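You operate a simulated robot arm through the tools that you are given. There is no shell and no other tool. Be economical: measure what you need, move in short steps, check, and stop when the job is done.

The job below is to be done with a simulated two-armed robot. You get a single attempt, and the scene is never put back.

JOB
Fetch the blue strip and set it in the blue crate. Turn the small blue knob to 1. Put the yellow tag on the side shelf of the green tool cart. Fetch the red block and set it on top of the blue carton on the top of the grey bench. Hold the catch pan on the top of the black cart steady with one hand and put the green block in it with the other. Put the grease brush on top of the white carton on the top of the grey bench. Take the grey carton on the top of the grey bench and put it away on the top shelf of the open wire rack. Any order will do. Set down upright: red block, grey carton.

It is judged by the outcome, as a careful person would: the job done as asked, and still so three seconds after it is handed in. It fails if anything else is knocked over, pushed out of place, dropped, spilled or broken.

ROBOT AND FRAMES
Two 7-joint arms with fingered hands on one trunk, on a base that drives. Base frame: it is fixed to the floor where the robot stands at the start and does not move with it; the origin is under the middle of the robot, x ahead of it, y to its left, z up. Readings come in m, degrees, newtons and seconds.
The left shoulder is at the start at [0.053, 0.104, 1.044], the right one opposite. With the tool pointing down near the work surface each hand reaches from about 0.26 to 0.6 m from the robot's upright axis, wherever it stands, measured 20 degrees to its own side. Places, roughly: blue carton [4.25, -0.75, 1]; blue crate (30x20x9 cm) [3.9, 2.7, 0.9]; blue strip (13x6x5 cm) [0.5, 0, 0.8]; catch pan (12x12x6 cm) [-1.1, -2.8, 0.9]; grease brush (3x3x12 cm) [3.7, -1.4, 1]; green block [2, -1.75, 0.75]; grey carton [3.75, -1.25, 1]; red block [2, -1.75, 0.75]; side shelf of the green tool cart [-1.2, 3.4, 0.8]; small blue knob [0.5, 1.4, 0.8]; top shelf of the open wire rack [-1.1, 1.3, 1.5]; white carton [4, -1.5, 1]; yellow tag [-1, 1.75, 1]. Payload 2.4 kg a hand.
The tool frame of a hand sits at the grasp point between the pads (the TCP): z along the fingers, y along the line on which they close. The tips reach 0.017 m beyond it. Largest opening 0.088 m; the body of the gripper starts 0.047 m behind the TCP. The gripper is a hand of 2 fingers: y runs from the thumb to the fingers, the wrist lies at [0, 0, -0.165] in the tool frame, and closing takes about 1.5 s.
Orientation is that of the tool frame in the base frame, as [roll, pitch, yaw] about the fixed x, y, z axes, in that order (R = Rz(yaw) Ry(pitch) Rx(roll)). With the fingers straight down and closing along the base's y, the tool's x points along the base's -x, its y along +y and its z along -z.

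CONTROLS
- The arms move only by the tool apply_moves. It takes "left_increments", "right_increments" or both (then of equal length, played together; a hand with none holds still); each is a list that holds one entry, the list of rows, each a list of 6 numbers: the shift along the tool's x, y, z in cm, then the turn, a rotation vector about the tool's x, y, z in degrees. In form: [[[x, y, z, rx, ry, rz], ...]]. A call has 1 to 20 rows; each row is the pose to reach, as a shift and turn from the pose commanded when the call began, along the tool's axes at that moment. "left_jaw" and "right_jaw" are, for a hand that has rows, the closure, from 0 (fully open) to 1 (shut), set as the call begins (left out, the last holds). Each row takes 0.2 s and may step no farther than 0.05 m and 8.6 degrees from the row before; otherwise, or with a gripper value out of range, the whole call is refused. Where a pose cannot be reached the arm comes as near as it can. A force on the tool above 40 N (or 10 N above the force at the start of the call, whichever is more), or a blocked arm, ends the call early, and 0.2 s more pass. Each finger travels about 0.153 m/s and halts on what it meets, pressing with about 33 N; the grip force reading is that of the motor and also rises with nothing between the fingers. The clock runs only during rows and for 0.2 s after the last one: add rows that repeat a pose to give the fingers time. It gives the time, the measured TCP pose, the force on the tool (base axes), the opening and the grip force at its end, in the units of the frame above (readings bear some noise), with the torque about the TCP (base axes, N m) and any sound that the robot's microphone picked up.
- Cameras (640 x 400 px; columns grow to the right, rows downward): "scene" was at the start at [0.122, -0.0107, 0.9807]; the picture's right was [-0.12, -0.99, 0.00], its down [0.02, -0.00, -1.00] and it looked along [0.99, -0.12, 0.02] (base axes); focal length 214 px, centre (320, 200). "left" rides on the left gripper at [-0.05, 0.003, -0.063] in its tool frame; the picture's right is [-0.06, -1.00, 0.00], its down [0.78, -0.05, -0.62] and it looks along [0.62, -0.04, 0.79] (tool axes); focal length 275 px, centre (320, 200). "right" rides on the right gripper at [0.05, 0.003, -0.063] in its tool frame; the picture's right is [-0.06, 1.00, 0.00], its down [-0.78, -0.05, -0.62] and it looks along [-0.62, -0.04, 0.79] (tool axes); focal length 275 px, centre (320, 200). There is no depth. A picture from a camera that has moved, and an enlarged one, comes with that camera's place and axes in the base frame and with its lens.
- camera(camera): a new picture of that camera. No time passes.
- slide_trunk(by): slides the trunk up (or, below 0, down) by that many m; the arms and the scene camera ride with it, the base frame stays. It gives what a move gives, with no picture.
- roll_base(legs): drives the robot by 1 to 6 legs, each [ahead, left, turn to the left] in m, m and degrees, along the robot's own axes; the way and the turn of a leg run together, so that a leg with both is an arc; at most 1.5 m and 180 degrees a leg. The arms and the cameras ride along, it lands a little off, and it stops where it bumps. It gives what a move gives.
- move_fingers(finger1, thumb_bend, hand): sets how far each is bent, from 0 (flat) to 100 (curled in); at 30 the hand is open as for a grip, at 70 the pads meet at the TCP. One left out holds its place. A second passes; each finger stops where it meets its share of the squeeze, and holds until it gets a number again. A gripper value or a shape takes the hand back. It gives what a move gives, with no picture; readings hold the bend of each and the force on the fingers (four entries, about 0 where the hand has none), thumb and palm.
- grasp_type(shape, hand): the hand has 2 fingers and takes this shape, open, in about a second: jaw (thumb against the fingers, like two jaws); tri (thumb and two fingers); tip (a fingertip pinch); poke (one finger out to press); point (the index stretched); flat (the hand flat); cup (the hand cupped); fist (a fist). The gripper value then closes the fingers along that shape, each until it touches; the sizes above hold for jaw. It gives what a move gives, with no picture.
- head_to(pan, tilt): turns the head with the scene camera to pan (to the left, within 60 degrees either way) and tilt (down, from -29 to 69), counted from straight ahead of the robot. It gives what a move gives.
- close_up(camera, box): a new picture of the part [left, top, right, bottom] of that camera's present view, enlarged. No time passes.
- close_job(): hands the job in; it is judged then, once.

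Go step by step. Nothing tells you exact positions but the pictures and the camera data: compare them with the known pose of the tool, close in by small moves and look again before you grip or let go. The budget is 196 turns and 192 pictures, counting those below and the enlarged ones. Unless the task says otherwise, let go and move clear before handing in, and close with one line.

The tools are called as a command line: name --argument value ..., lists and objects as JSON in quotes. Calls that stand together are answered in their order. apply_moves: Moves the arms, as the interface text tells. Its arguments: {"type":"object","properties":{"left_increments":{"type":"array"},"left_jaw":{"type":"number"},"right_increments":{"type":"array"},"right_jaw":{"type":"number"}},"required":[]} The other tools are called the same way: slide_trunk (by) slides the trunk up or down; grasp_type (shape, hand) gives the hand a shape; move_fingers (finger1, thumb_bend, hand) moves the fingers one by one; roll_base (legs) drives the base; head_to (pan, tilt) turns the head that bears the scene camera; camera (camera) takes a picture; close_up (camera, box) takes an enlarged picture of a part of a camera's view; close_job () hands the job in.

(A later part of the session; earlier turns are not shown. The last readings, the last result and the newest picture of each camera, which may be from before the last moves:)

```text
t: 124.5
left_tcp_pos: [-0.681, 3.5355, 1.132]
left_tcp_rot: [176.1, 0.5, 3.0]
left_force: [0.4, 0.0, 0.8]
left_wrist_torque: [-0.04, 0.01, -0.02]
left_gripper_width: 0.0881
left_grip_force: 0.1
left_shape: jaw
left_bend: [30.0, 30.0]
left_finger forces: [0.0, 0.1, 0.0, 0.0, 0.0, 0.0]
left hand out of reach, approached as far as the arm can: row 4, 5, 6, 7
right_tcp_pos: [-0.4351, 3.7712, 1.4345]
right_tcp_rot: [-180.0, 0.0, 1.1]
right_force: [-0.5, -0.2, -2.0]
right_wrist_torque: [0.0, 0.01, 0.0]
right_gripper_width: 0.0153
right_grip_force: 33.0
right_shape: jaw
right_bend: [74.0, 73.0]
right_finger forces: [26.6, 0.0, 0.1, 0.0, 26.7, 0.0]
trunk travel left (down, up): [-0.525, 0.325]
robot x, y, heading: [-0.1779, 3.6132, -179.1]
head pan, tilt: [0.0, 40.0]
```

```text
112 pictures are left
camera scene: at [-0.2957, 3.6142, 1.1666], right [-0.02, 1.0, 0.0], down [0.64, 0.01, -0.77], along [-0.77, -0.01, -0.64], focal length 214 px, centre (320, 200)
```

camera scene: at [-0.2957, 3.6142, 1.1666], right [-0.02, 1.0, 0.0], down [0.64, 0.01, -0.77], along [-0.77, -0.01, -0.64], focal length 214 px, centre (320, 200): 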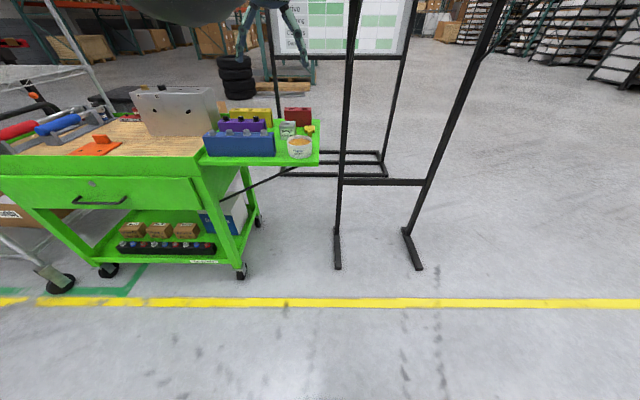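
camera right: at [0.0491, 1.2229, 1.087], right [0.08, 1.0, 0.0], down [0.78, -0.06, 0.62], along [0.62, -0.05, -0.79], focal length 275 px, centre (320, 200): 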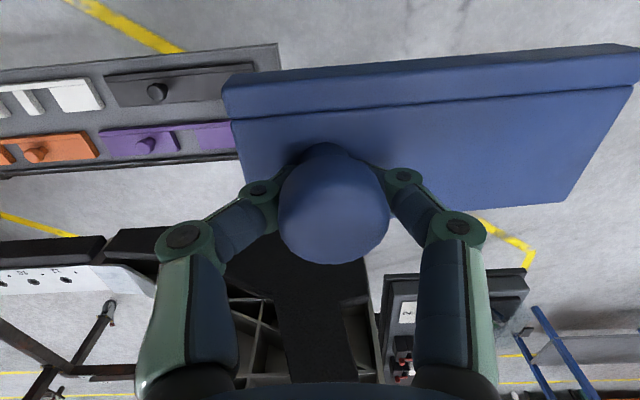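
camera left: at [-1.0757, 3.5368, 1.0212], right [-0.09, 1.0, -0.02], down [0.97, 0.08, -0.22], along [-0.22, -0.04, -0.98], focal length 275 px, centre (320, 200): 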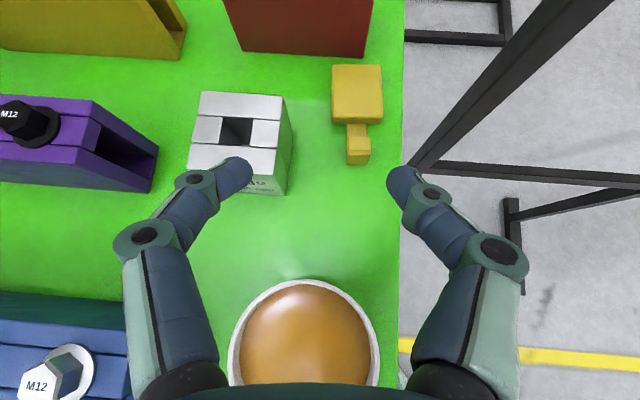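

The tag is in place and the shelf is undisturbed. Next is the blue crate: I tuck the left hand, turn around and look toward it.

apply_moves --left_increments '[[[4, 0, -2, 0, 0, 0], [8, 0, -4, 0, 0, 0], [12, 0, -6, 0, 0, 0], [16, 0, -8, 0, 0, 0], [19, 0, -8, 0, 0, 0], [19, 0, -8, 0, 0, 0]]]'

roll_base --legs '[[0, 0, 180]]'

head_to --pan 0 --tilt 10

camera --camera "scene"

head_to --pan -40 --tilt 10

camera --camera "scene"

```text
t: 125.9
left_tcp_pos: [-0.6892, 3.5465, 1.1548]
left_tcp_rot: [176.0, 0.6, 3.0]
left_force: [-1.1, -0.2, 0.2]
left_wrist_torque: [-0.01, 0.03, -0.01]
left_gripper_width: 0.0878
left_grip_force: 0.0
left_shape: jaw
left_bend: [30.0, 30.0]
left_finger forces: [0.0, 0.0, 0.0, 0.0, 0.0, 0.1]
left hand out of reach, approached as far as the arm can: row 1, 2, 3, 4, 5, 6
right_tcp_pos: [-0.4356, 3.7717, 1.4348]
right_tcp_rot: [180.0, 0.1, 1.1]
right_force: [-0.4, -1.1, -0.9]
right_wrist_torque: [0.04, -0.02, -0.01]
right_gripper_width: 0.0156
right_grip_force: 33.1
right_shape: jaw
right_bend: [74.0, 73.0]
right_finger forces: [26.7, 0.0, 0.1, 0.0, 26.7, 0.0]
trunk travel left (down, up): [-0.525, 0.325]
robot x, y, heading: [-0.1822, 3.6187, -179.3]
head pan, tilt: [0.0, 40.0]
```

```text
t: 133.8
left_tcp_pos: [0.3229, 3.7021, 1.1541]
left_tcp_rot: [176.1, 0.6, -174.9]
left_force: [0.7, -0.3, -0.8]
left_wrist_torque: [-0.01, -0.01, 0.03]
left_gripper_width: 0.0879
left_grip_force: 0.1
left_shape: jaw
left_bend: [30.0, 30.0]
left_finger forces: [0.1, 0.1, 0.0, 0.1, 0.0, 0.1]
right_tcp_pos: [0.0766, 3.47, 1.4345]
right_tcp_rot: [-180.0, 0.0, -177.1]
right_force: [0.9, 0.1, -0.5]
right_wrist_torque: [-0.03, 0.01, 0.01]
right_gripper_width: 0.0154
right_grip_force: 33.2
right_shape: jaw
right_bend: [74.0, 73.0]
right_finger forces: [26.7, 0.0, 0.0, 0.0, 26.6, 0.1]
trunk travel left (down, up): [-0.525, 0.325]
robot x, y, heading: [-0.1838, 3.6161, 3.1]
head pan, tilt: [0.0, 40.0]
```

```text
t: 134.7
left_tcp_pos: [0.3221, 3.7034, 1.1547]
left_tcp_rot: [175.9, 0.6, -175.0]
left_force: [-0.8, -0.6, -0.6]
left_wrist_torque: [0.03, 0.01, 0.05]
left_gripper_width: 0.0879
left_grip_force: 0.1
left_shape: jaw
left_bend: [30.0, 30.0]
left_finger forces: [0.1, 0.0, 0.1, 0.0, 0.0, 0.0]
right_tcp_pos: [0.0769, 3.4706, 1.4345]
right_tcp_rot: [-180.0, 0.1, -177.2]
right_force: [-0.3, 0.4, -0.7]
right_wrist_torque: [-0.01, 0.0, 0.0]
right_gripper_width: 0.0156
right_grip_force: 33.2
right_shape: jaw
right_bend: [74.0, 73.0]
right_finger forces: [26.8, 0.0, 0.0, 0.1, 26.7, 0.0]
trunk travel left (down, up): [-0.525, 0.325]
robot x, y, heading: [-0.182, 3.6161, 2.8]
head pan, tilt: [0.0, 10.0]
```

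```text
111 pictures are left
camera scene: at [-0.0624, 3.622, 1.2142], right [0.05, -1.0, 0.0], down [-0.17, -0.01, -0.98], along [0.98, 0.05, -0.17], focal length 214 px, centre (320, 200)
```

scene: 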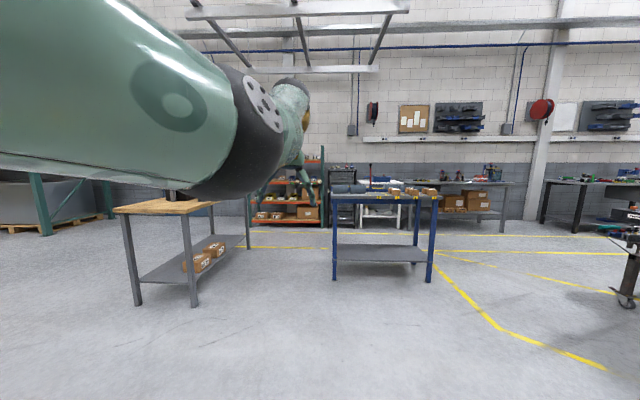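

```text
t: 135.8
left_tcp_pos: [0.3214, 3.702, 1.155]
left_tcp_rot: [176.1, 0.6, -175.0]
left_force: [0.4, 0.3, -0.7]
left_wrist_torque: [-0.03, -0.01, 0.04]
left_gripper_width: 0.0879
left_grip_force: 0.0
left_shape: jaw
left_bend: [30.0, 30.0]
left_finger forces: [0.0, 0.0, 0.0, 0.0, 0.0, 0.0]
right_tcp_pos: [0.0761, 3.4701, 1.434]
right_tcp_rot: [180.0, 0.1, -177.1]
right_force: [0.5, -1.0, -1.1]
right_wrist_torque: [-0.01, 0.01, 0.02]
right_gripper_width: 0.0152
right_grip_force: 32.8
right_shape: jaw
right_bend: [74.0, 73.0]
right_finger forces: [26.6, 0.0, 0.0, 0.0, 26.6, 0.0]
trunk travel left (down, up): [-0.525, 0.325]
robot x, y, heading: [-0.1866, 3.6154, 2.8]
head pan, tilt: [-40.0, 10.0]
```

```text
110 pictures are left
camera scene: at [-0.0735, 3.5729, 1.2134], right [-0.48, -0.88, 0.0], down [-0.16, 0.09, -0.98], along [0.86, -0.47, -0.18], focal length 214 px, centre (320, 200)
```

scene: 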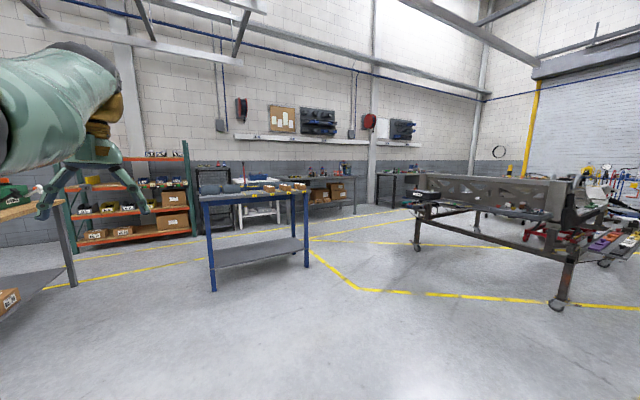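

The blue table sits at x≈2.0–2.7, y 2.6–3.6; the crate should be past it. The left arm's elbow is folded awkwardly, so I free it, then drive round the table's near side.

apply_moves --left_increments '[[[0, 4, 0, 0, 0, 0], [0, 8, 0, 0, 0, 0], [0, 12, 0, 0, 0, 0], [3, 15, -2, 0, 0, 0], [6, 15, -4, 0, 0, 0], [10, 15, -6, 0, 0, 0], [14, 15, -8, 0, 0, 0], [14, 15, -8, 0, 0, 0]]]'

roll_base --legs '[[0, -1.45, -3], [1.45, 0, 0], [1.45, 0, 0]]'

head_to --pan 20 --tilt 15

camera --camera "scene"

```text
t: 137.6
left_tcp_pos: [0.2179, 3.9107, 1.249]
left_tcp_rot: [176.1, 0.5, -175.0]
left_force: [0.1, 0.1, -0.4]
left_wrist_torque: [0.02, -0.02, -0.02]
left_gripper_width: 0.0879
left_grip_force: 0.0
left_shape: jaw
left_bend: [30.0, 30.0]
left_finger forces: [0.1, 0.1, 0.1, 0.0, 0.0, 0.0]
left hand out of reach, approached as far as the arm can: row 4, 5, 6, 7, 8
right_tcp_pos: [0.0763, 3.4702, 1.4342]
right_tcp_rot: [179.9, 0.1, -177.1]
right_force: [1.0, -0.2, -1.6]
right_wrist_torque: [-0.01, 0.02, -0.02]
right_gripper_width: 0.0151
right_grip_force: 33.4
right_shape: jaw
right_bend: [74.0, 73.0]
right_finger forces: [26.8, 0.1, 0.1, 0.1, 26.7, 0.1]
trunk travel left (down, up): [-0.525, 0.325]
robot x, y, heading: [-0.1803, 3.6174, 2.9]
head pan, tilt: [-40.0, 10.0]
```

```text
t: 158.3
left_tcp_pos: [3.1476, 2.4369, 1.2487]
left_tcp_rot: [176.0, 0.6, -177.6]
left_force: [0.4, -0.2, -0.1]
left_wrist_torque: [0.04, 0.01, 0.02]
left_gripper_width: 0.0878
left_grip_force: 0.1
left_shape: jaw
left_bend: [30.0, 30.0]
left_finger forces: [0.0, 0.0, 0.1, 0.0, 0.1, 0.0]
right_tcp_pos: [2.9857, 2.0035, 1.4334]
right_tcp_rot: [-179.9, 0.1, -179.8]
right_force: [-0.4, 0.3, -1.8]
right_wrist_torque: [-0.01, 0.01, 0.02]
right_gripper_width: 0.0153
right_grip_force: 32.9
right_shape: jaw
right_bend: [74.0, 73.0]
right_finger forces: [26.8, 0.1, 0.0, 0.0, 26.5, 0.0]
trunk travel left (down, up): [-0.525, 0.325]
robot x, y, heading: [2.74, 2.1614, 0.4]
head pan, tilt: [-40.0, 10.0]
```

```text
t: 159.6
left_tcp_pos: [3.1465, 2.4361, 1.2494]
left_tcp_rot: [176.0, 0.7, -177.6]
left_force: [0.1, 0.4, 0.0]
left_wrist_torque: [0.0, 0.0, 0.01]
left_gripper_width: 0.0879
left_grip_force: 0.0
left_shape: jaw
left_bend: [30.0, 30.0]
left_finger forces: [0.0, 0.0, 0.0, 0.0, 0.0, 0.0]
right_tcp_pos: [2.9856, 2.004, 1.4358]
right_tcp_rot: [-179.9, 0.1, -179.7]
right_force: [0.3, -0.1, -0.5]
right_wrist_torque: [-0.04, 0.01, 0.01]
right_gripper_width: 0.0154
right_grip_force: 33.2
right_shape: jaw
right_bend: [74.0, 73.0]
right_finger forces: [26.7, 0.0, 0.1, 0.0, 26.4, 0.0]
trunk travel left (down, up): [-0.525, 0.325]
robot x, y, heading: [2.7331, 2.163, 0.3]
head pan, tilt: [20.0, 15.0]
```

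```text
109 pictures are left
camera scene: at [2.8491, 2.1927, 1.2062], right [0.35, -0.94, 0.0], down [-0.24, -0.09, -0.97], along [0.91, 0.33, -0.26], focal length 214 px, centre (320, 200)
```

scene: 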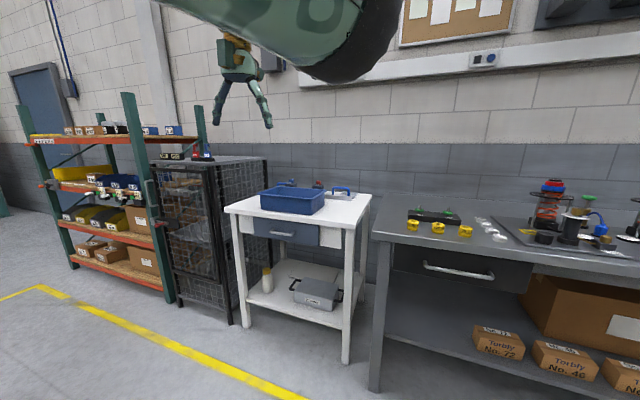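

The blue crate is on the white table at about (3.85, 2.7). I drive so that it is ahead and slightly right, for the right hand.

roll_base --legs '[[0, 0.66, 0], [0.62, 0, 0]]'

head_to --pan -10 --tilt 35

camera --camera "scene"

camera --camera "right"

```text
t: 166.4
left_tcp_pos: [3.7577, 3.1027, 1.2477]
left_tcp_rot: [176.0, 0.7, -177.5]
left_force: [-0.3, -0.9, -1.4]
left_wrist_torque: [0.03, 0.02, -0.02]
left_gripper_width: 0.0879
left_grip_force: 0.1
left_shape: jaw
left_bend: [30.0, 30.0]
left_finger forces: [0.0, 0.1, 0.0, 0.0, 0.0, 0.0]
right_tcp_pos: [3.5967, 2.6694, 1.434]
right_tcp_rot: [-179.9, 0.1, -179.6]
right_force: [-0.4, -0.9, -1.0]
right_wrist_torque: [-0.05, -0.01, -0.01]
right_gripper_width: 0.0154
right_grip_force: 33.3
right_shape: jaw
right_bend: [74.0, 73.0]
right_finger forces: [26.7, 0.1, 0.0, 0.0, 26.5, 0.1]
trunk travel left (down, up): [-0.525, 0.325]
robot x, y, heading: [3.3465, 2.8301, 0.1]
head pan, tilt: [20.0, 15.0]
```

```text
t: 167.3
left_tcp_pos: [3.7571, 3.1022, 1.2489]
left_tcp_rot: [176.0, 0.5, -177.6]
left_force: [-0.4, 1.0, -0.4]
left_wrist_torque: [-0.01, -0.01, 0.05]
left_gripper_width: 0.0878
left_grip_force: 0.1
left_shape: jaw
left_bend: [30.0, 30.0]
left_finger forces: [0.0, 0.0, 0.1, 0.1, 0.0, 0.0]
right_tcp_pos: [3.5965, 2.6696, 1.4341]
right_tcp_rot: [180.0, 0.1, -179.5]
right_force: [-0.2, -0.5, -0.8]
right_wrist_torque: [-0.02, 0.02, 0.01]
right_gripper_width: 0.0155
right_grip_force: 32.9
right_shape: jaw
right_bend: [74.0, 73.0]
right_finger forces: [26.7, 0.0, 0.1, 0.1, 26.5, 0.1]
trunk travel left (down, up): [-0.525, 0.325]
robot x, y, heading: [3.345, 2.8267, 0.5]
head pan, tilt: [-10.0, 35.0]
```

```text
108 pictures are left
camera scene: at [3.4587, 2.8118, 1.1742], right [-0.17, -0.99, 0.0], down [-0.57, 0.1, -0.82], along [0.81, -0.14, -0.57], focal length 214 px, centre (320, 200)
```

scene: 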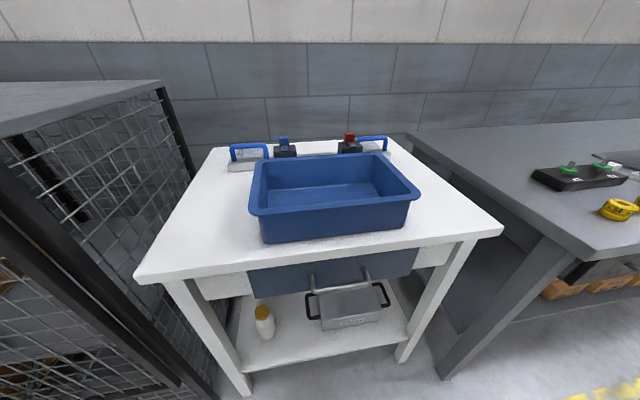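

```text
107 pictures are left
camera right: at [3.5461, 2.6723, 1.4973], right [0.06, 1.0, 0.0], down [0.78, -0.04, 0.62], along [0.62, -0.03, -0.78], focal length 275 px, centre (320, 200)
```

right: 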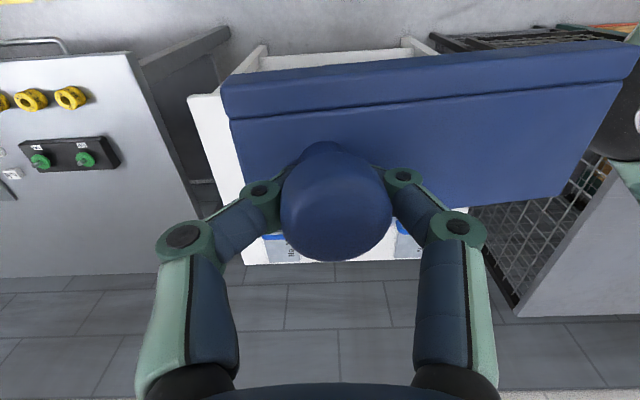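

The crate is empty, centred at (3.855, 2.725) with its rim at z≈0.96. I lower the trunk 10 cm and bring the strip above it.

slide_trunk --by -0.1

apply_moves --right_increments '[[[-3, 0, 4, 0, 0, 0], [-6, 0, 8, 0, 0, 0], [-9, 0.3, 12, 0, 0, 0], [-12, 0.6, 16, 0, 0, 0], [-15, 0.9, 19.5, 0, 0, 0], [-18, 1.2, 22.5, 0, 0, 0], [-21, 1.5, 25, 0, 0, 0], [-24, 1.8, 27, 0, 0, 0], [-25.6, 1.8, 28, 0, 0, 0], [-25.6, 1.8, 28, 0, 0, 0]]]'

camera --camera "scene"

camera --camera "right"

```text
t: 168.6
left_tcp_pos: [3.7626, 3.1039, 1.1416]
left_tcp_rot: [175.9, -0.6, -177.6]
left_force: [-0.4, 0.5, 0.4]
left_wrist_torque: [0.0, -0.02, 0.02]
left_gripper_width: 0.0881
left_grip_force: 0.1
left_shape: jaw
left_bend: [30.0, 30.0]
left_finger forces: [0.0, 0.0, 0.1, 0.0, 0.0, 0.1]
right_tcp_pos: [3.5972, 2.669, 1.3345]
right_tcp_rot: [-180.0, 0.1, -179.7]
right_force: [1.5, -0.2, -0.9]
right_wrist_torque: [-0.06, 0.03, 0.0]
right_gripper_width: 0.0153
right_grip_force: 33.2
right_shape: jaw
right_bend: [74.0, 73.0]
right_finger forces: [26.6, 0.0, 0.0, 0.0, 26.5, 0.1]
trunk travel left (down, up): [-0.425, 0.425]
robot x, y, heading: [3.345, 2.8251, 0.5]
head pan, tilt: [-10.0, 35.0]
```

```text
t: 170.8
left_tcp_pos: [3.7615, 3.1034, 1.14]
left_tcp_rot: [176.0, -0.5, -177.5]
left_force: [-0.5, -0.4, 0.0]
left_wrist_torque: [0.0, -0.01, 0.03]
left_gripper_width: 0.0878
left_grip_force: 0.1
left_shape: jaw
left_bend: [30.0, 30.0]
left_finger forces: [0.1, 0.0, 0.1, 0.1, 0.1, 0.0]
right_tcp_pos: [3.8528, 2.6876, 1.0543]
right_tcp_rot: [-179.9, 0.1, -179.6]
right_force: [-0.2, 1.0, -0.3]
right_wrist_torque: [-0.04, -0.01, 0.03]
right_gripper_width: 0.0152
right_grip_force: 33.1
right_shape: jaw
right_bend: [74.0, 73.0]
right_finger forces: [26.5, 0.1, 0.0, 0.0, 26.6, 0.1]
trunk travel left (down, up): [-0.425, 0.425]
robot x, y, heading: [3.3434, 2.825, 0.2]
head pan, tilt: [-10.0, 35.0]
```

```text
106 pictures are left
camera scene: at [3.4606, 2.8117, 1.0736], right [-0.17, -0.99, 0.0], down [-0.57, 0.1, -0.82], along [0.81, -0.14, -0.57], focal length 214 px, centre (320, 200)
```

scene: 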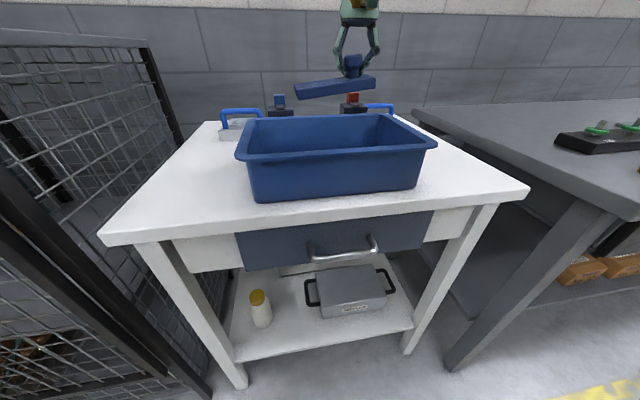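

```text
105 pictures are left
camera right: at [3.8026, 2.6906, 1.1175], right [0.06, 1.0, 0.0], down [0.78, -0.04, 0.62], along [0.62, -0.04, -0.79], focal length 275 px, centre (320, 200)
```

right: 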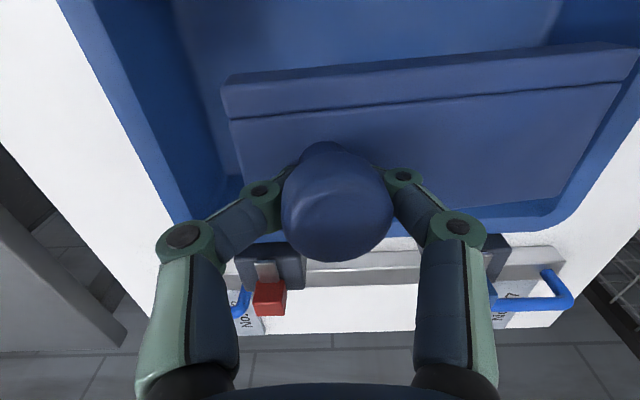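

The strip is over the crate's inside. I lower it to the floor of the crate.

apply_moves --right_increments '[[[0, 0, 4, 0, 0, 0], [0, 0, 8, 0, 0, 0], [0, 0, 11, 0, 0, 0], [0, 0, 12.5, 0, 0, 0], [0, 0, 13.2, 0, 0, 0], [0, 0, 13.2, 0, 0, 0]]]'

camera --camera "scene"

camera --camera "right"

```text
t: 172.2
left_tcp_pos: [3.7622, 3.104, 1.1407]
left_tcp_rot: [176.0, -0.4, -177.6]
left_force: [0.0, 0.5, -0.2]
left_wrist_torque: [0.0, 0.03, 0.02]
left_gripper_width: 0.0878
left_grip_force: 0.1
left_shape: jaw
left_bend: [30.0, 30.0]
left_finger forces: [0.0, 0.0, 0.0, 0.0, 0.1, 0.0]
right_tcp_pos: [3.8547, 2.6886, 0.9229]
right_tcp_rot: [-180.0, 0.1, -179.7]
right_force: [-0.4, 0.2, -0.9]
right_wrist_torque: [-0.03, 0.02, 0.05]
right_gripper_width: 0.0153
right_grip_force: 33.2
right_shape: jaw
right_bend: [74.0, 73.0]
right_finger forces: [26.5, 0.1, 0.0, 0.0, 26.6, 0.0]
trunk travel left (down, up): [-0.425, 0.425]
robot x, y, heading: [3.3442, 2.8274, 0.1]
head pan, tilt: [-10.0, 35.0]
```

```text
104 pictures are left
camera scene: at [3.4606, 2.8118, 1.0736], right [-0.17, -0.99, 0.0], down [-0.57, 0.1, -0.82], along [0.81, -0.14, -0.57], focal length 214 px, centre (320, 200)
```

scene: 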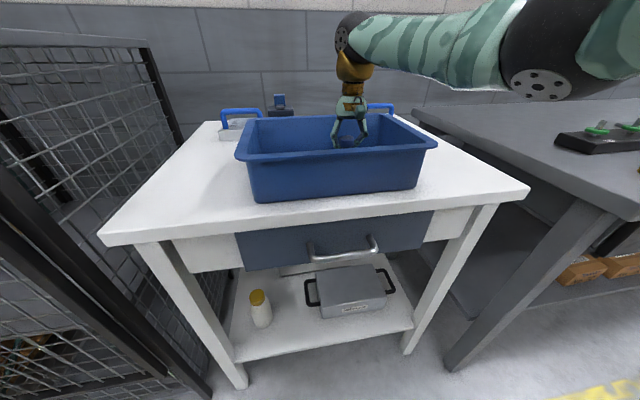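

```text
103 pictures are left
camera right: at [3.8041, 2.6913, 0.9859], right [0.06, 1.0, 0.0], down [0.78, -0.04, 0.62], along [0.62, -0.04, -0.78], focal length 275 px, centre (320, 200)
```

right: 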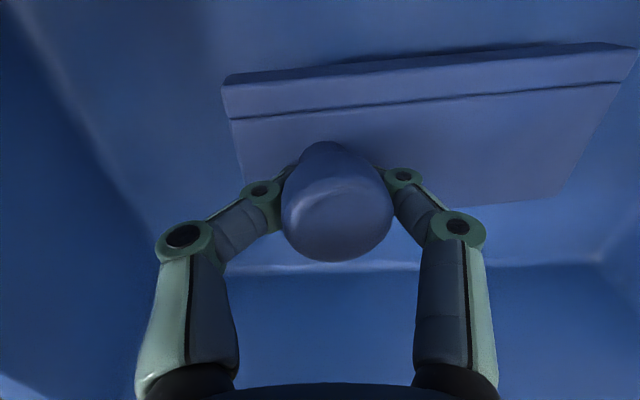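

Inside the crate; I feel for its floor in small steps.

apply_moves --right_increments '[[[0, 0, 0.4, 0, 0, 0], [0, 0, 0.8, 0, 0, 0], [0, 0, 1.2, 0, 0, 0], [0, 0, 1.2, 0, 0, 0]]]'

```text
t: 173.2
left_tcp_pos: [3.7625, 3.104, 1.1405]
left_tcp_rot: [176.0, -0.5, -177.6]
left_force: [-0.8, -1.0, 0.2]
left_wrist_torque: [0.03, 0.03, -0.05]
left_gripper_width: 0.0879
left_grip_force: 0.0
left_shape: jaw
left_bend: [30.0, 30.0]
left_finger forces: [0.1, 0.1, 0.1, 0.1, 0.0, 0.0]
right_tcp_pos: [3.8542, 2.6889, 0.9119]
right_tcp_rot: [-179.9, 0.1, -179.6]
right_force: [0.0, 0.0, -0.7]
right_wrist_torque: [-0.03, 0.01, 0.02]
right_gripper_width: 0.0154
right_grip_force: 32.9
right_shape: jaw
right_bend: [74.0, 73.0]
right_finger forces: [26.6, 0.0, 0.0, 0.1, 26.5, 0.1]
trunk travel left (down, up): [-0.425, 0.425]
robot x, y, heading: [3.344, 2.8239, 0.4]
head pan, tilt: [-10.0, 35.0]
```

apply_moves --right_increments '[[[0, 0, 0.4, 0, 0, 0], [0, 0, 0.8, 0, 0, 0], [0, 0, 1.2, 0, 0, 0], [0, 0, 1.2, 0, 0, 0]]]'

camera --camera "right"

```text
t: 174.2
left_tcp_pos: [3.7629, 3.1051, 1.1415]
left_tcp_rot: [175.9, -0.6, -177.6]
left_force: [0.6, -0.6, 1.2]
left_wrist_torque: [-0.01, 0.0, 0.02]
left_gripper_width: 0.088
left_grip_force: 0.0
left_shape: jaw
left_bend: [30.0, 30.0]
left_finger forces: [0.0, 0.1, 0.1, 0.0, 0.1, 0.1]
right_tcp_pos: [3.8536, 2.6877, 0.8985]
right_tcp_rot: [179.9, 0.0, -179.6]
right_force: [-0.4, 0.2, 0.3]
right_wrist_torque: [0.1, -0.03, 0.0]
right_gripper_width: 0.0157
right_grip_force: 32.8
right_shape: jaw
right_bend: [75.0, 73.0]
right_finger forces: [27.7, 0.0, 0.0, 0.0, 28.4, 0.0]
trunk travel left (down, up): [-0.425, 0.425]
robot x, y, heading: [3.3451, 2.8275, 0.0]
head pan, tilt: [-10.0, 35.0]
```

```text
102 pictures are left
camera right: at [3.803, 2.692, 0.962], right [0.06, 1.0, 0.0], down [0.78, -0.04, 0.62], along [0.62, -0.03, -0.78], focal length 275 px, centre (320, 200)
```

right: 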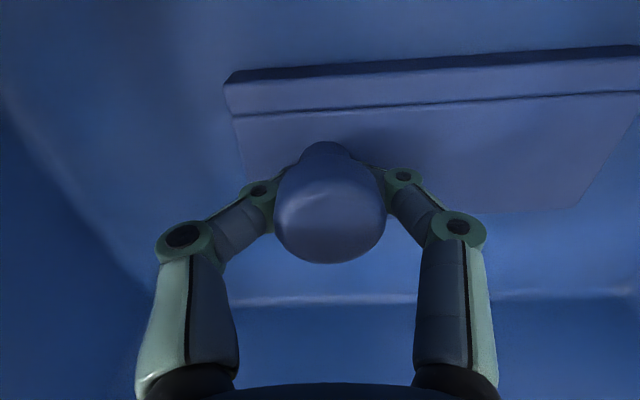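

The readings show it touching the floor. I open and lift out.

apply_moves --right_increments '[[[0, 0, 0, 0, 0, 0], [0, 0, 0, 0, 0, 0], [0, 0, 0, 0, 0, 0], [0, 0, -2, 0, 0, 0], [0, 0, -6, 0, 0, 0], [0, 0, -10, 0, 0, 0], [0, 0, -14, 0, 0, 0], [0, 0, -18, 0, 0, 0], [4, 0, -21, 0, 0, 0], [8, 0, -23, 0, 0, 0], [8, 0, -23, 0, 0, 0]]]' --right_jaw 0.1

camera --camera "right"

```text
t: 176.6
left_tcp_pos: [3.762, 3.1053, 1.1414]
left_tcp_rot: [176.0, -0.5, -177.6]
left_force: [-0.1, 0.2, 0.1]
left_wrist_torque: [0.0, -0.02, 0.0]
left_gripper_width: 0.088
left_grip_force: 0.1
left_shape: jaw
left_bend: [30.0, 30.0]
left_finger forces: [0.0, 0.1, 0.0, 0.0, 0.0, 0.0]
right_tcp_pos: [3.7723, 2.6888, 1.1296]
right_tcp_rot: [-179.9, 0.2, -179.7]
right_force: [0.7, -0.5, -0.7]
right_wrist_torque: [0.01, 0.01, -0.03]
right_gripper_width: 0.0793
right_grip_force: 0.0
right_shape: jaw
right_bend: [48.0, 44.0]
right_finger forces: [0.0, 0.1, 0.0, 0.0, 0.1, 0.0]
trunk travel left (down, up): [-0.425, 0.425]
robot x, y, heading: [3.3442, 2.8255, 0.4]
head pan, tilt: [-10.0, 35.0]
```

```text
101 pictures are left
camera right: at [3.7212, 2.6917, 1.193], right [0.06, 1.0, 0.0], down [0.78, -0.04, 0.62], along [0.62, -0.04, -0.79], focal length 275 px, centre (320, 200)
```

right: 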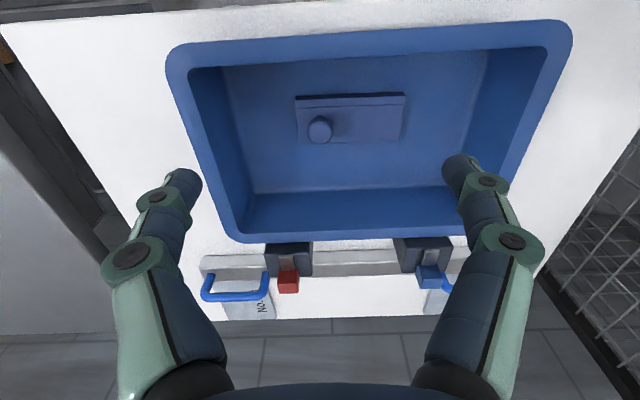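

The strip rests in the crate. Now I back off, turn toward -y and drive down the corridor toward the bench and the blocks.

roll_base --legs '[[-0.35, 0, 0], [0, 0, -90], [1.4, 0, 0]]'

head_to --pan 0 --tilt 12

camera --camera "scene"

```text
t: 189.2
left_tcp_pos: [3.2912, 1.0069, 1.1402]
left_tcp_rot: [176.0, -0.5, 91.9]
left_force: [0.4, -0.3, 0.6]
left_wrist_torque: [0.05, 0.0, -0.01]
left_gripper_width: 0.0875
left_grip_force: 0.0
left_shape: jaw
left_bend: [30.0, 30.0]
left_finger forces: [0.1, 0.1, 0.0, 0.0, 0.0, 0.1]
right_tcp_pos: [2.8749, 1.0011, 1.131]
right_tcp_rot: [180.0, 0.0, 90.0]
right_force: [0.7, -0.4, 0.2]
right_wrist_torque: [0.0, -0.02, 0.02]
right_gripper_width: 0.0789
right_grip_force: 0.0
right_shape: jaw
right_bend: [48.0, 44.0]
right_finger forces: [0.0, 0.0, 0.0, 0.0, 0.1, 0.0]
trunk travel left (down, up): [-0.425, 0.425]
robot x, y, heading: [3.0152, 1.4268, -90.3]
head pan, tilt: [-10.0, 35.0]
```

```text
t: 190.1
left_tcp_pos: [3.2916, 1.0072, 1.1414]
left_tcp_rot: [176.0, -0.5, 92.0]
left_force: [-1.0, -0.6, 0.0]
left_wrist_torque: [-0.02, 0.02, -0.03]
left_gripper_width: 0.0877
left_grip_force: 0.1
left_shape: jaw
left_bend: [30.0, 30.0]
left_finger forces: [0.1, 0.0, 0.1, 0.0, 0.1, 0.0]
right_tcp_pos: [2.8755, 1.0017, 1.1306]
right_tcp_rot: [180.0, 0.1, 89.9]
right_force: [0.5, 0.3, 0.7]
right_wrist_torque: [-0.02, -0.01, 0.02]
right_gripper_width: 0.0792
right_grip_force: 0.1
right_shape: jaw
right_bend: [48.0, 44.0]
right_finger forces: [0.1, 0.1, 0.0, 0.0, 0.1, 0.0]
trunk travel left (down, up): [-0.425, 0.425]
robot x, y, heading: [3.0157, 1.4271, -90.1]
head pan, tilt: [0.0, 12.0]
```

```text
100 pictures are left
camera scene: at [3.0157, 1.3037, 1.1104], right [-1.0, 0.0, 0.0], down [0.0, 0.21, -0.98], along [0.0, -0.98, -0.21], focal length 214 px, centre (320, 200)
```

scene: 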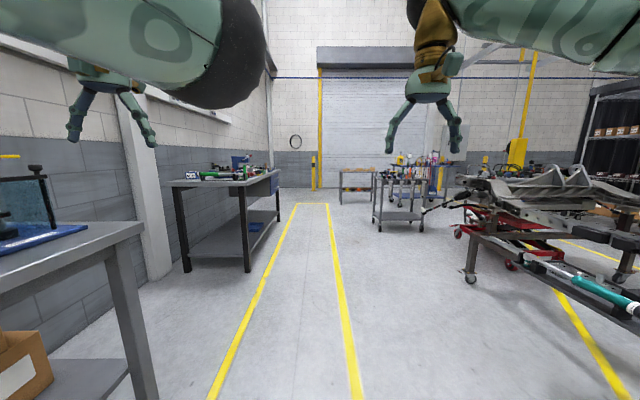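

The grey bench is ahead on the left (x 3.7–4.35, y -0.6…-2.1) and a cart stands ahead right. I drive on and try to bring the left arm back to a compact posture.

roll_base --legs '[[1.5, 0, 0], [0.2, 0, 0]]'

apply_moves --left_increments '[[[-2, -3, 3, 0, 0, 0], [-4, -6, 6, 0, 0, 0], [-4, -9, 9, 0, 0, 0], [-4, -12, 12, 0, 0, 0], [-2, -14, 14, 0, 0, 0], [0, -16, 14, 0, 0, 0], [0, -16, 14, 0, 0, 0]]]'

head_to --pan 35 --tilt 10

camera --camera "scene"

head_to --pan -25 --tilt 15

camera --camera "scene"

```text
t: 198.7
left_tcp_pos: [3.2842, -0.6961, 1.1409]
left_tcp_rot: [176.0, -0.7, 91.9]
left_force: [-0.1, -0.6, -0.5]
left_wrist_torque: [-0.02, 0.0, -0.01]
left_gripper_width: 0.0878
left_grip_force: 0.0
left_shape: jaw
left_bend: [30.0, 30.0]
left_finger forces: [0.0, 0.0, 0.0, 0.1, 0.0, 0.0]
right_tcp_pos: [2.8705, -0.702, 1.1293]
right_tcp_rot: [180.0, -0.1, 89.8]
right_force: [-0.5, 0.7, -0.5]
right_wrist_torque: [-0.02, 0.01, -0.01]
right_gripper_width: 0.0789
right_grip_force: 0.1
right_shape: jaw
right_bend: [48.0, 44.0]
right_finger forces: [0.0, 0.0, 0.1, 0.0, 0.1, 0.1]
trunk travel left (down, up): [-0.425, 0.425]
robot x, y, heading: [3.0089, -0.2747, -90.0]
head pan, tilt: [0.0, 12.0]
```

```text
t: 200.3
left_tcp_pos: [3.1465, -0.7343, 0.9612]
left_tcp_rot: [176.0, -0.4, 91.7]
left_force: [1.1, 0.3, 0.5]
left_wrist_torque: [0.01, 0.02, 0.0]
left_gripper_width: 0.0879
left_grip_force: 0.1
left_shape: jaw
left_bend: [30.0, 30.0]
left_finger forces: [0.0, 0.1, 0.0, 0.1, 0.1, 0.0]
left hand out of reach, approached as far as the arm can: row 1, 2, 3, 4, 5, 6, 7
right_tcp_pos: [2.8693, -0.7014, 1.1299]
right_tcp_rot: [179.9, 0.1, 89.8]
right_force: [0.8, 0.1, -0.5]
right_wrist_torque: [-0.02, 0.01, -0.02]
right_gripper_width: 0.0789
right_grip_force: 0.0
right_shape: jaw
right_bend: [48.0, 44.0]
right_finger forces: [0.0, 0.0, 0.0, 0.0, 0.0, 0.1]
trunk travel left (down, up): [-0.425, 0.425]
robot x, y, heading: [3.007, -0.2766, -90.4]
head pan, tilt: [0.0, 12.0]
```

```text
t: 201.3
left_tcp_pos: [3.1474, -0.7343, 0.9619]
left_tcp_rot: [176.0, -0.6, 91.9]
left_force: [0.5, -0.1, -0.3]
left_wrist_torque: [0.02, 0.01, 0.04]
left_gripper_width: 0.0877
left_grip_force: 0.0
left_shape: jaw
left_bend: [30.0, 30.0]
left_finger forces: [0.0, 0.1, 0.1, 0.0, 0.1, 0.1]
right_tcp_pos: [2.8694, -0.7023, 1.1297]
right_tcp_rot: [180.0, 0.2, 89.8]
right_force: [0.5, -0.2, -0.3]
right_wrist_torque: [0.02, -0.02, 0.01]
right_gripper_width: 0.0791
right_grip_force: 0.1
right_shape: jaw
right_bend: [48.0, 44.0]
right_finger forces: [0.0, 0.0, 0.0, 0.0, 0.1, 0.1]
trunk travel left (down, up): [-0.425, 0.425]
robot x, y, heading: [3.0139, -0.2789, -90.0]
head pan, tilt: [35.0, 10.0]
```

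```text
99 pictures are left
camera scene: at [3.0226, -0.3986, 1.1117], right [-0.99, -0.13, 0.0], down [-0.03, 0.19, -0.98], along [0.13, -0.97, -0.2], focal length 214 px, centre (320, 200)
```

scene: 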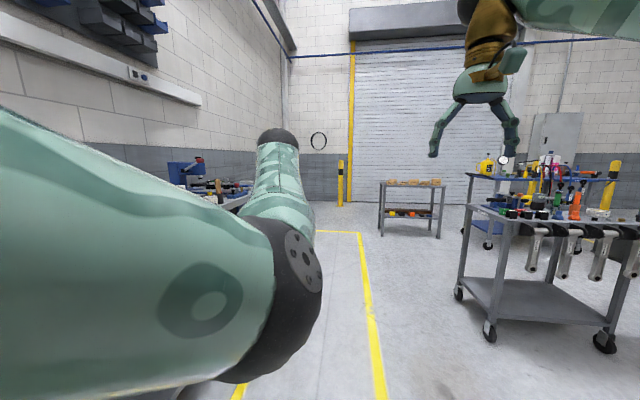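

```text
t: 202.7
left_tcp_pos: [3.146, -0.7333, 0.9609]
left_tcp_rot: [176.1, -0.5, 91.7]
left_force: [-0.2, -0.6, -0.2]
left_wrist_torque: [0.04, -0.02, 0.01]
left_gripper_width: 0.0876
left_grip_force: 0.0
left_shape: jaw
left_bend: [30.0, 30.0]
left_finger forces: [0.0, 0.1, 0.0, 0.0, 0.0, 0.0]
right_tcp_pos: [2.8693, -0.7011, 1.1306]
right_tcp_rot: [-180.0, 0.1, 89.7]
right_force: [-0.5, 1.0, -0.3]
right_wrist_torque: [0.01, -0.01, 0.02]
right_gripper_width: 0.079
right_grip_force: 0.1
right_shape: jaw
right_bend: [48.0, 44.0]
right_finger forces: [0.1, 0.1, 0.0, 0.1, 0.0, 0.1]
trunk travel left (down, up): [-0.425, 0.425]
robot x, y, heading: [3.0111, -0.2766, -90.3]
head pan, tilt: [-25.0, 15.0]
```

```text
98 pictures are left
camera scene: at [2.9706, -0.3907, 1.1056], right [-0.9, 0.43, 0.0], down [0.11, 0.23, -0.97], along [-0.41, -0.87, -0.26], focal length 214 px, centre (320, 200)
```

scene: 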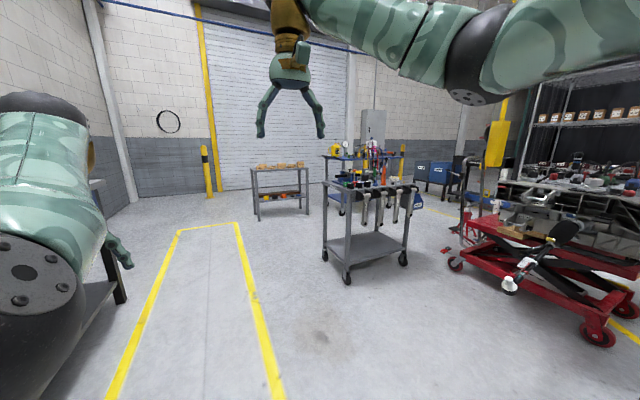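

The left arm's elbow has dropped below and beside the head, limiting the head's pan. I try to unfold it by stretching it forward and turning the wrist, here in free space.

apply_moves --left_increments '[[[0, 3, 4, 0, 0, 8], [0, 6, 8, 0, 0, 16], [0, 9, 10, 0, 0, 24], [0, 12, 10, 0, 0, 32], [0, 15, 10, 0, 0, 40], [0, 18, 10, 0, 0, 48], [0, 21, 10, 0, 0, 56], [0, 24, 10, 0, 0, 64], [0, 27, 10, 0, 0, 72], [0, 30, 10, 0, 0, 80], [0, 30, 10, 0, 0, 80]]]'

head_to --pan 15 --tilt 10

camera --camera "scene"

```text
t: 205.1
left_tcp_pos: [3.4527, -0.7246, 0.8779]
left_tcp_rot: [179.7, -3.9, 11.6]
left_force: [0.0, -0.4, -0.4]
left_wrist_torque: [0.02, 0.02, 0.02]
left_gripper_width: 0.088
left_grip_force: 0.0
left_shape: jaw
left_bend: [30.0, 30.0]
left_finger forces: [0.0, 0.1, 0.0, 0.0, 0.0, 0.0]
right_tcp_pos: [2.8688, -0.7017, 1.1293]
right_tcp_rot: [-179.9, 0.1, 89.8]
right_force: [0.0, 0.6, -0.3]
right_wrist_torque: [-0.02, -0.01, -0.03]
right_gripper_width: 0.0792
right_grip_force: 0.0
right_shape: jaw
right_bend: [48.0, 44.0]
right_finger forces: [0.0, 0.1, 0.0, 0.0, 0.0, 0.0]
trunk travel left (down, up): [-0.425, 0.425]
robot x, y, heading: [3.0099, -0.2776, -90.5]
head pan, tilt: [-25.0, 15.0]
```

```text
t: 206.1
left_tcp_pos: [3.4511, -0.7248, 0.8775]
left_tcp_rot: [179.8, -3.9, 11.8]
left_force: [-0.1, -0.3, -0.6]
left_wrist_torque: [-0.01, 0.01, 0.02]
left_gripper_width: 0.0878
left_grip_force: 0.0
left_shape: jaw
left_bend: [30.0, 30.0]
left_finger forces: [0.1, 0.0, 0.1, 0.0, 0.0, 0.0]
right_tcp_pos: [2.8702, -0.7026, 1.1291]
right_tcp_rot: [179.8, 0.1, 89.8]
right_force: [0.4, 0.5, 0.2]
right_wrist_torque: [0.01, 0.0, -0.03]
right_gripper_width: 0.079
right_grip_force: 0.0
right_shape: jaw
right_bend: [48.0, 44.0]
right_finger forces: [0.0, 0.0, 0.0, 0.1, 0.0, 0.0]
trunk travel left (down, up): [-0.425, 0.425]
robot x, y, heading: [3.0108, -0.2759, -90.3]
head pan, tilt: [15.0, 10.0]
```

```text
97 pictures are left
camera scene: at [3.0341, -0.3962, 1.1137], right [-0.97, -0.25, 0.0], down [-0.04, 0.17, -0.98], along [0.25, -0.95, -0.17], focal length 214 px, centre (320, 200)
```

scene: 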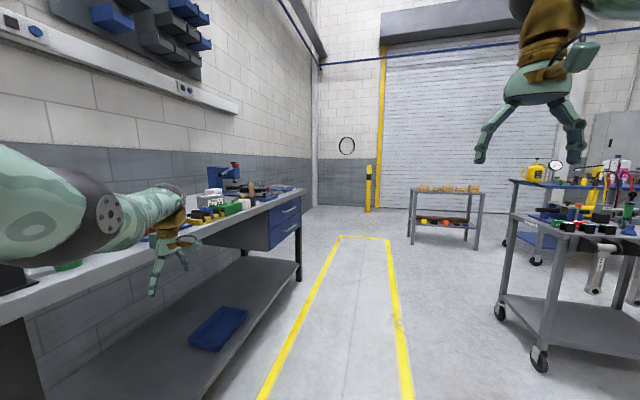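

The elbow has swung outward and the head's view is freer. Next I raise the hand and draw it in, then turn the wrist back.

apply_moves --left_increments '[[[-1, 0, -4, 0, 0, 0], [-2, 0, -8, 0, 0, 0], [-3, 0, -12, 0, 0, 0], [-4, 0, -16, 0, 0, 0], [-5, -2, -20, 0, 0, 0], [-6, -4, -23, 0, 0, 0], [-8, -6, -25, 0, 0, 0], [-11, -8, -25, 0, 0, -8], [-14, -10, -25, 0, 0, -16], [-17, -10, -25, 0, 0, -24], [-17, -10, -25, 0, 0, -32], [-17, -10, -25, 0, 0, -40], [-17, -10, -25, 0, 0, -48], [-17, -10, -25, 0, 0, -56], [-17, -10, -25, 0, 0, -64], [-17, -10, -25, 0, 0, -72], [-17, -10, -25, 0, 0, -78], [-17, -10, -25, 0, 0, -78]]]'

camera --camera "scene"

```text
t: 209.9
left_tcp_pos: [3.2487, -0.6624, 1.1154]
left_tcp_rot: [175.9, -0.8, 90.0]
left_force: [0.7, 0.5, -1.2]
left_wrist_torque: [0.01, -0.02, -0.01]
left_gripper_width: 0.088
left_grip_force: 0.0
left_shape: jaw
left_bend: [30.0, 30.0]
left_finger forces: [0.0, 0.1, 0.0, 0.0, 0.0, 0.0]
right_tcp_pos: [2.8696, -0.7011, 1.1294]
right_tcp_rot: [-179.9, 0.1, 89.8]
right_force: [-0.4, 0.4, -1.4]
right_wrist_torque: [-0.03, 0.0, -0.02]
right_gripper_width: 0.0794
right_grip_force: 0.0
right_shape: jaw
right_bend: [48.0, 44.0]
right_finger forces: [0.0, 0.1, 0.0, 0.0, 0.0, 0.0]
trunk travel left (down, up): [-0.425, 0.425]
robot x, y, heading: [3.0123, -0.276, -90.3]
head pan, tilt: [15.0, 10.0]
```

```text
96 pictures are left
camera scene: at [3.0342, -0.3961, 1.1137], right [-0.97, -0.25, 0.0], down [-0.04, 0.17, -0.98], along [0.25, -0.95, -0.17], focal length 214 px, centre (320, 200)
```

scene: 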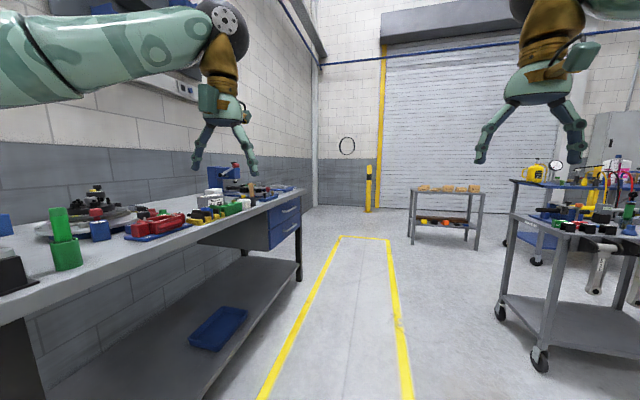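

The left arm is unfolded. Now I zoom in on the bench contents and the cart.

close_up --camera "scene" --box '[0, 150, 320, 300]'

close_up --camera "scene" --box '[490, 140, 640, 260]'

```text
2.00 times, centred on (160, 225) of scene
camera zoom: at [3.0342, -0.3961, 1.1137], right [-0.97, -0.25, 0.0], down [-0.04, 0.17, -0.98], along [0.25, -0.95, -0.17], focal length 429 px, centre (640, 150)
```

zoom: 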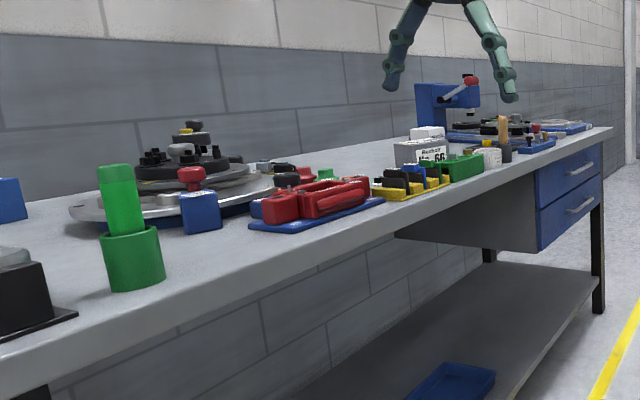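

```text
3.33 times, centred on (565, 200) of scene
camera zoom: at [3.0342, -0.3961, 1.1137], right [-0.97, -0.25, 0.0], down [-0.04, 0.17, -0.98], along [0.25, -0.95, -0.17], focal length 715 px, centre (-497, 200)
```

zoom: 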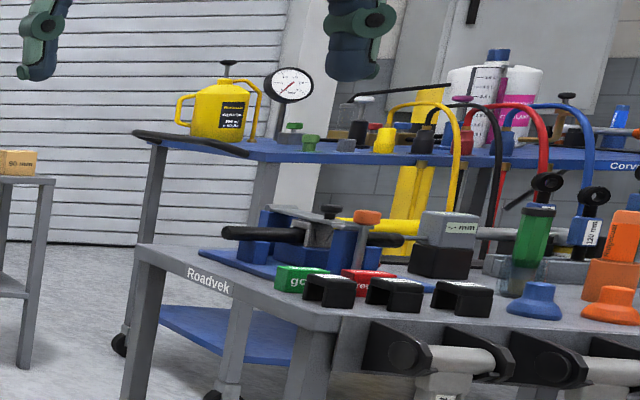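

On the cart's near end I see the green block ("go") and red block beside black clips. I drive to face the cart's end and look closely.

roll_base --legs '[[1.5, 0, 0], [0, 0, -90], [0.4, 0, 0]]'

head_to --pan 0 --tilt 35

camera --camera "scene"

close_up --camera "scene" --box '[220, 120, 420, 245]'

```text
t: 223.1
left_tcp_pos: [2.2216, -1.9943, 1.1166]
left_tcp_rot: [176.0, -0.7, 0.3]
left_force: [-0.2, 0.4, -1.5]
left_wrist_torque: [-0.02, 0.02, 0.01]
left_gripper_width: 0.088
left_grip_force: 0.0
left_shape: jaw
left_bend: [30.0, 30.0]
left_finger forces: [0.1, 0.0, 0.1, 0.0, 0.0, 0.1]
right_tcp_pos: [2.1795, -1.6151, 1.1297]
right_tcp_rot: [180.0, 0.2, 0.3]
right_force: [0.0, 0.2, 0.4]
right_wrist_torque: [-0.02, 0.03, 0.01]
right_gripper_width: 0.079
right_grip_force: 0.1
right_shape: jaw
right_bend: [48.0, 44.0]
right_finger forces: [0.0, 0.1, 0.0, 0.1, 0.1, 0.0]
trunk travel left (down, up): [-0.425, 0.425]
robot x, y, heading: [2.6041, -1.754, -179.9]
head pan, tilt: [15.0, 10.0]
```

```text
t: 224.0
left_tcp_pos: [2.2223, -1.9935, 1.1158]
left_tcp_rot: [176.0, -0.7, 0.3]
left_force: [0.3, -0.1, -0.3]
left_wrist_torque: [0.01, -0.01, -0.01]
left_gripper_width: 0.0877
left_grip_force: 0.1
left_shape: jaw
left_bend: [30.0, 30.0]
left_finger forces: [0.0, 0.1, 0.0, 0.0, 0.0, 0.0]
right_tcp_pos: [2.1793, -1.6145, 1.129]
right_tcp_rot: [-180.0, 0.1, 0.3]
right_force: [0.6, 0.1, 0.4]
right_wrist_torque: [0.0, -0.04, 0.02]
right_gripper_width: 0.0793
right_grip_force: 0.2
right_shape: jaw
right_bend: [48.0, 44.0]
right_finger forces: [0.0, 0.0, 0.0, 0.0, 0.1, 0.0]
trunk travel left (down, up): [-0.425, 0.425]
robot x, y, heading: [2.6069, -1.755, -179.6]
head pan, tilt: [0.0, 35.0]
```

```text
93 pictures are left
camera scene: at [2.4878, -1.7551, 1.0736], right [0.0, 1.0, 0.0], down [0.57, 0.0, -0.82], along [-0.82, 0.0, -0.57], focal length 214 px, centre (320, 200)
```

scene: 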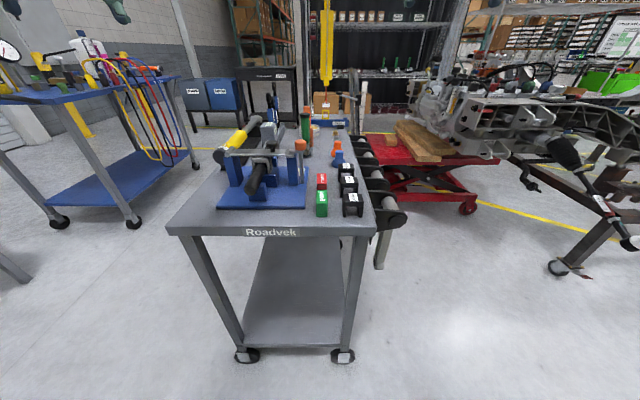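

```text
3.20 times, centred on (320, 182) of scene
camera zoom: at [2.4878, -1.7551, 1.0736], right [0.0, 1.0, 0.0], down [0.57, 0.0, -0.82], along [-0.82, 0.0, -0.57], focal length 686 px, centre (320, 256)
```

zoom: 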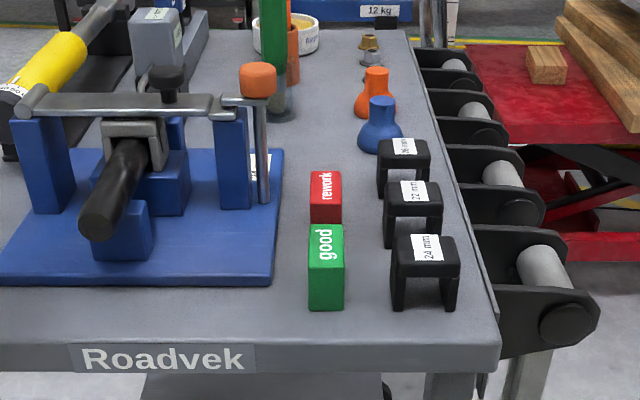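

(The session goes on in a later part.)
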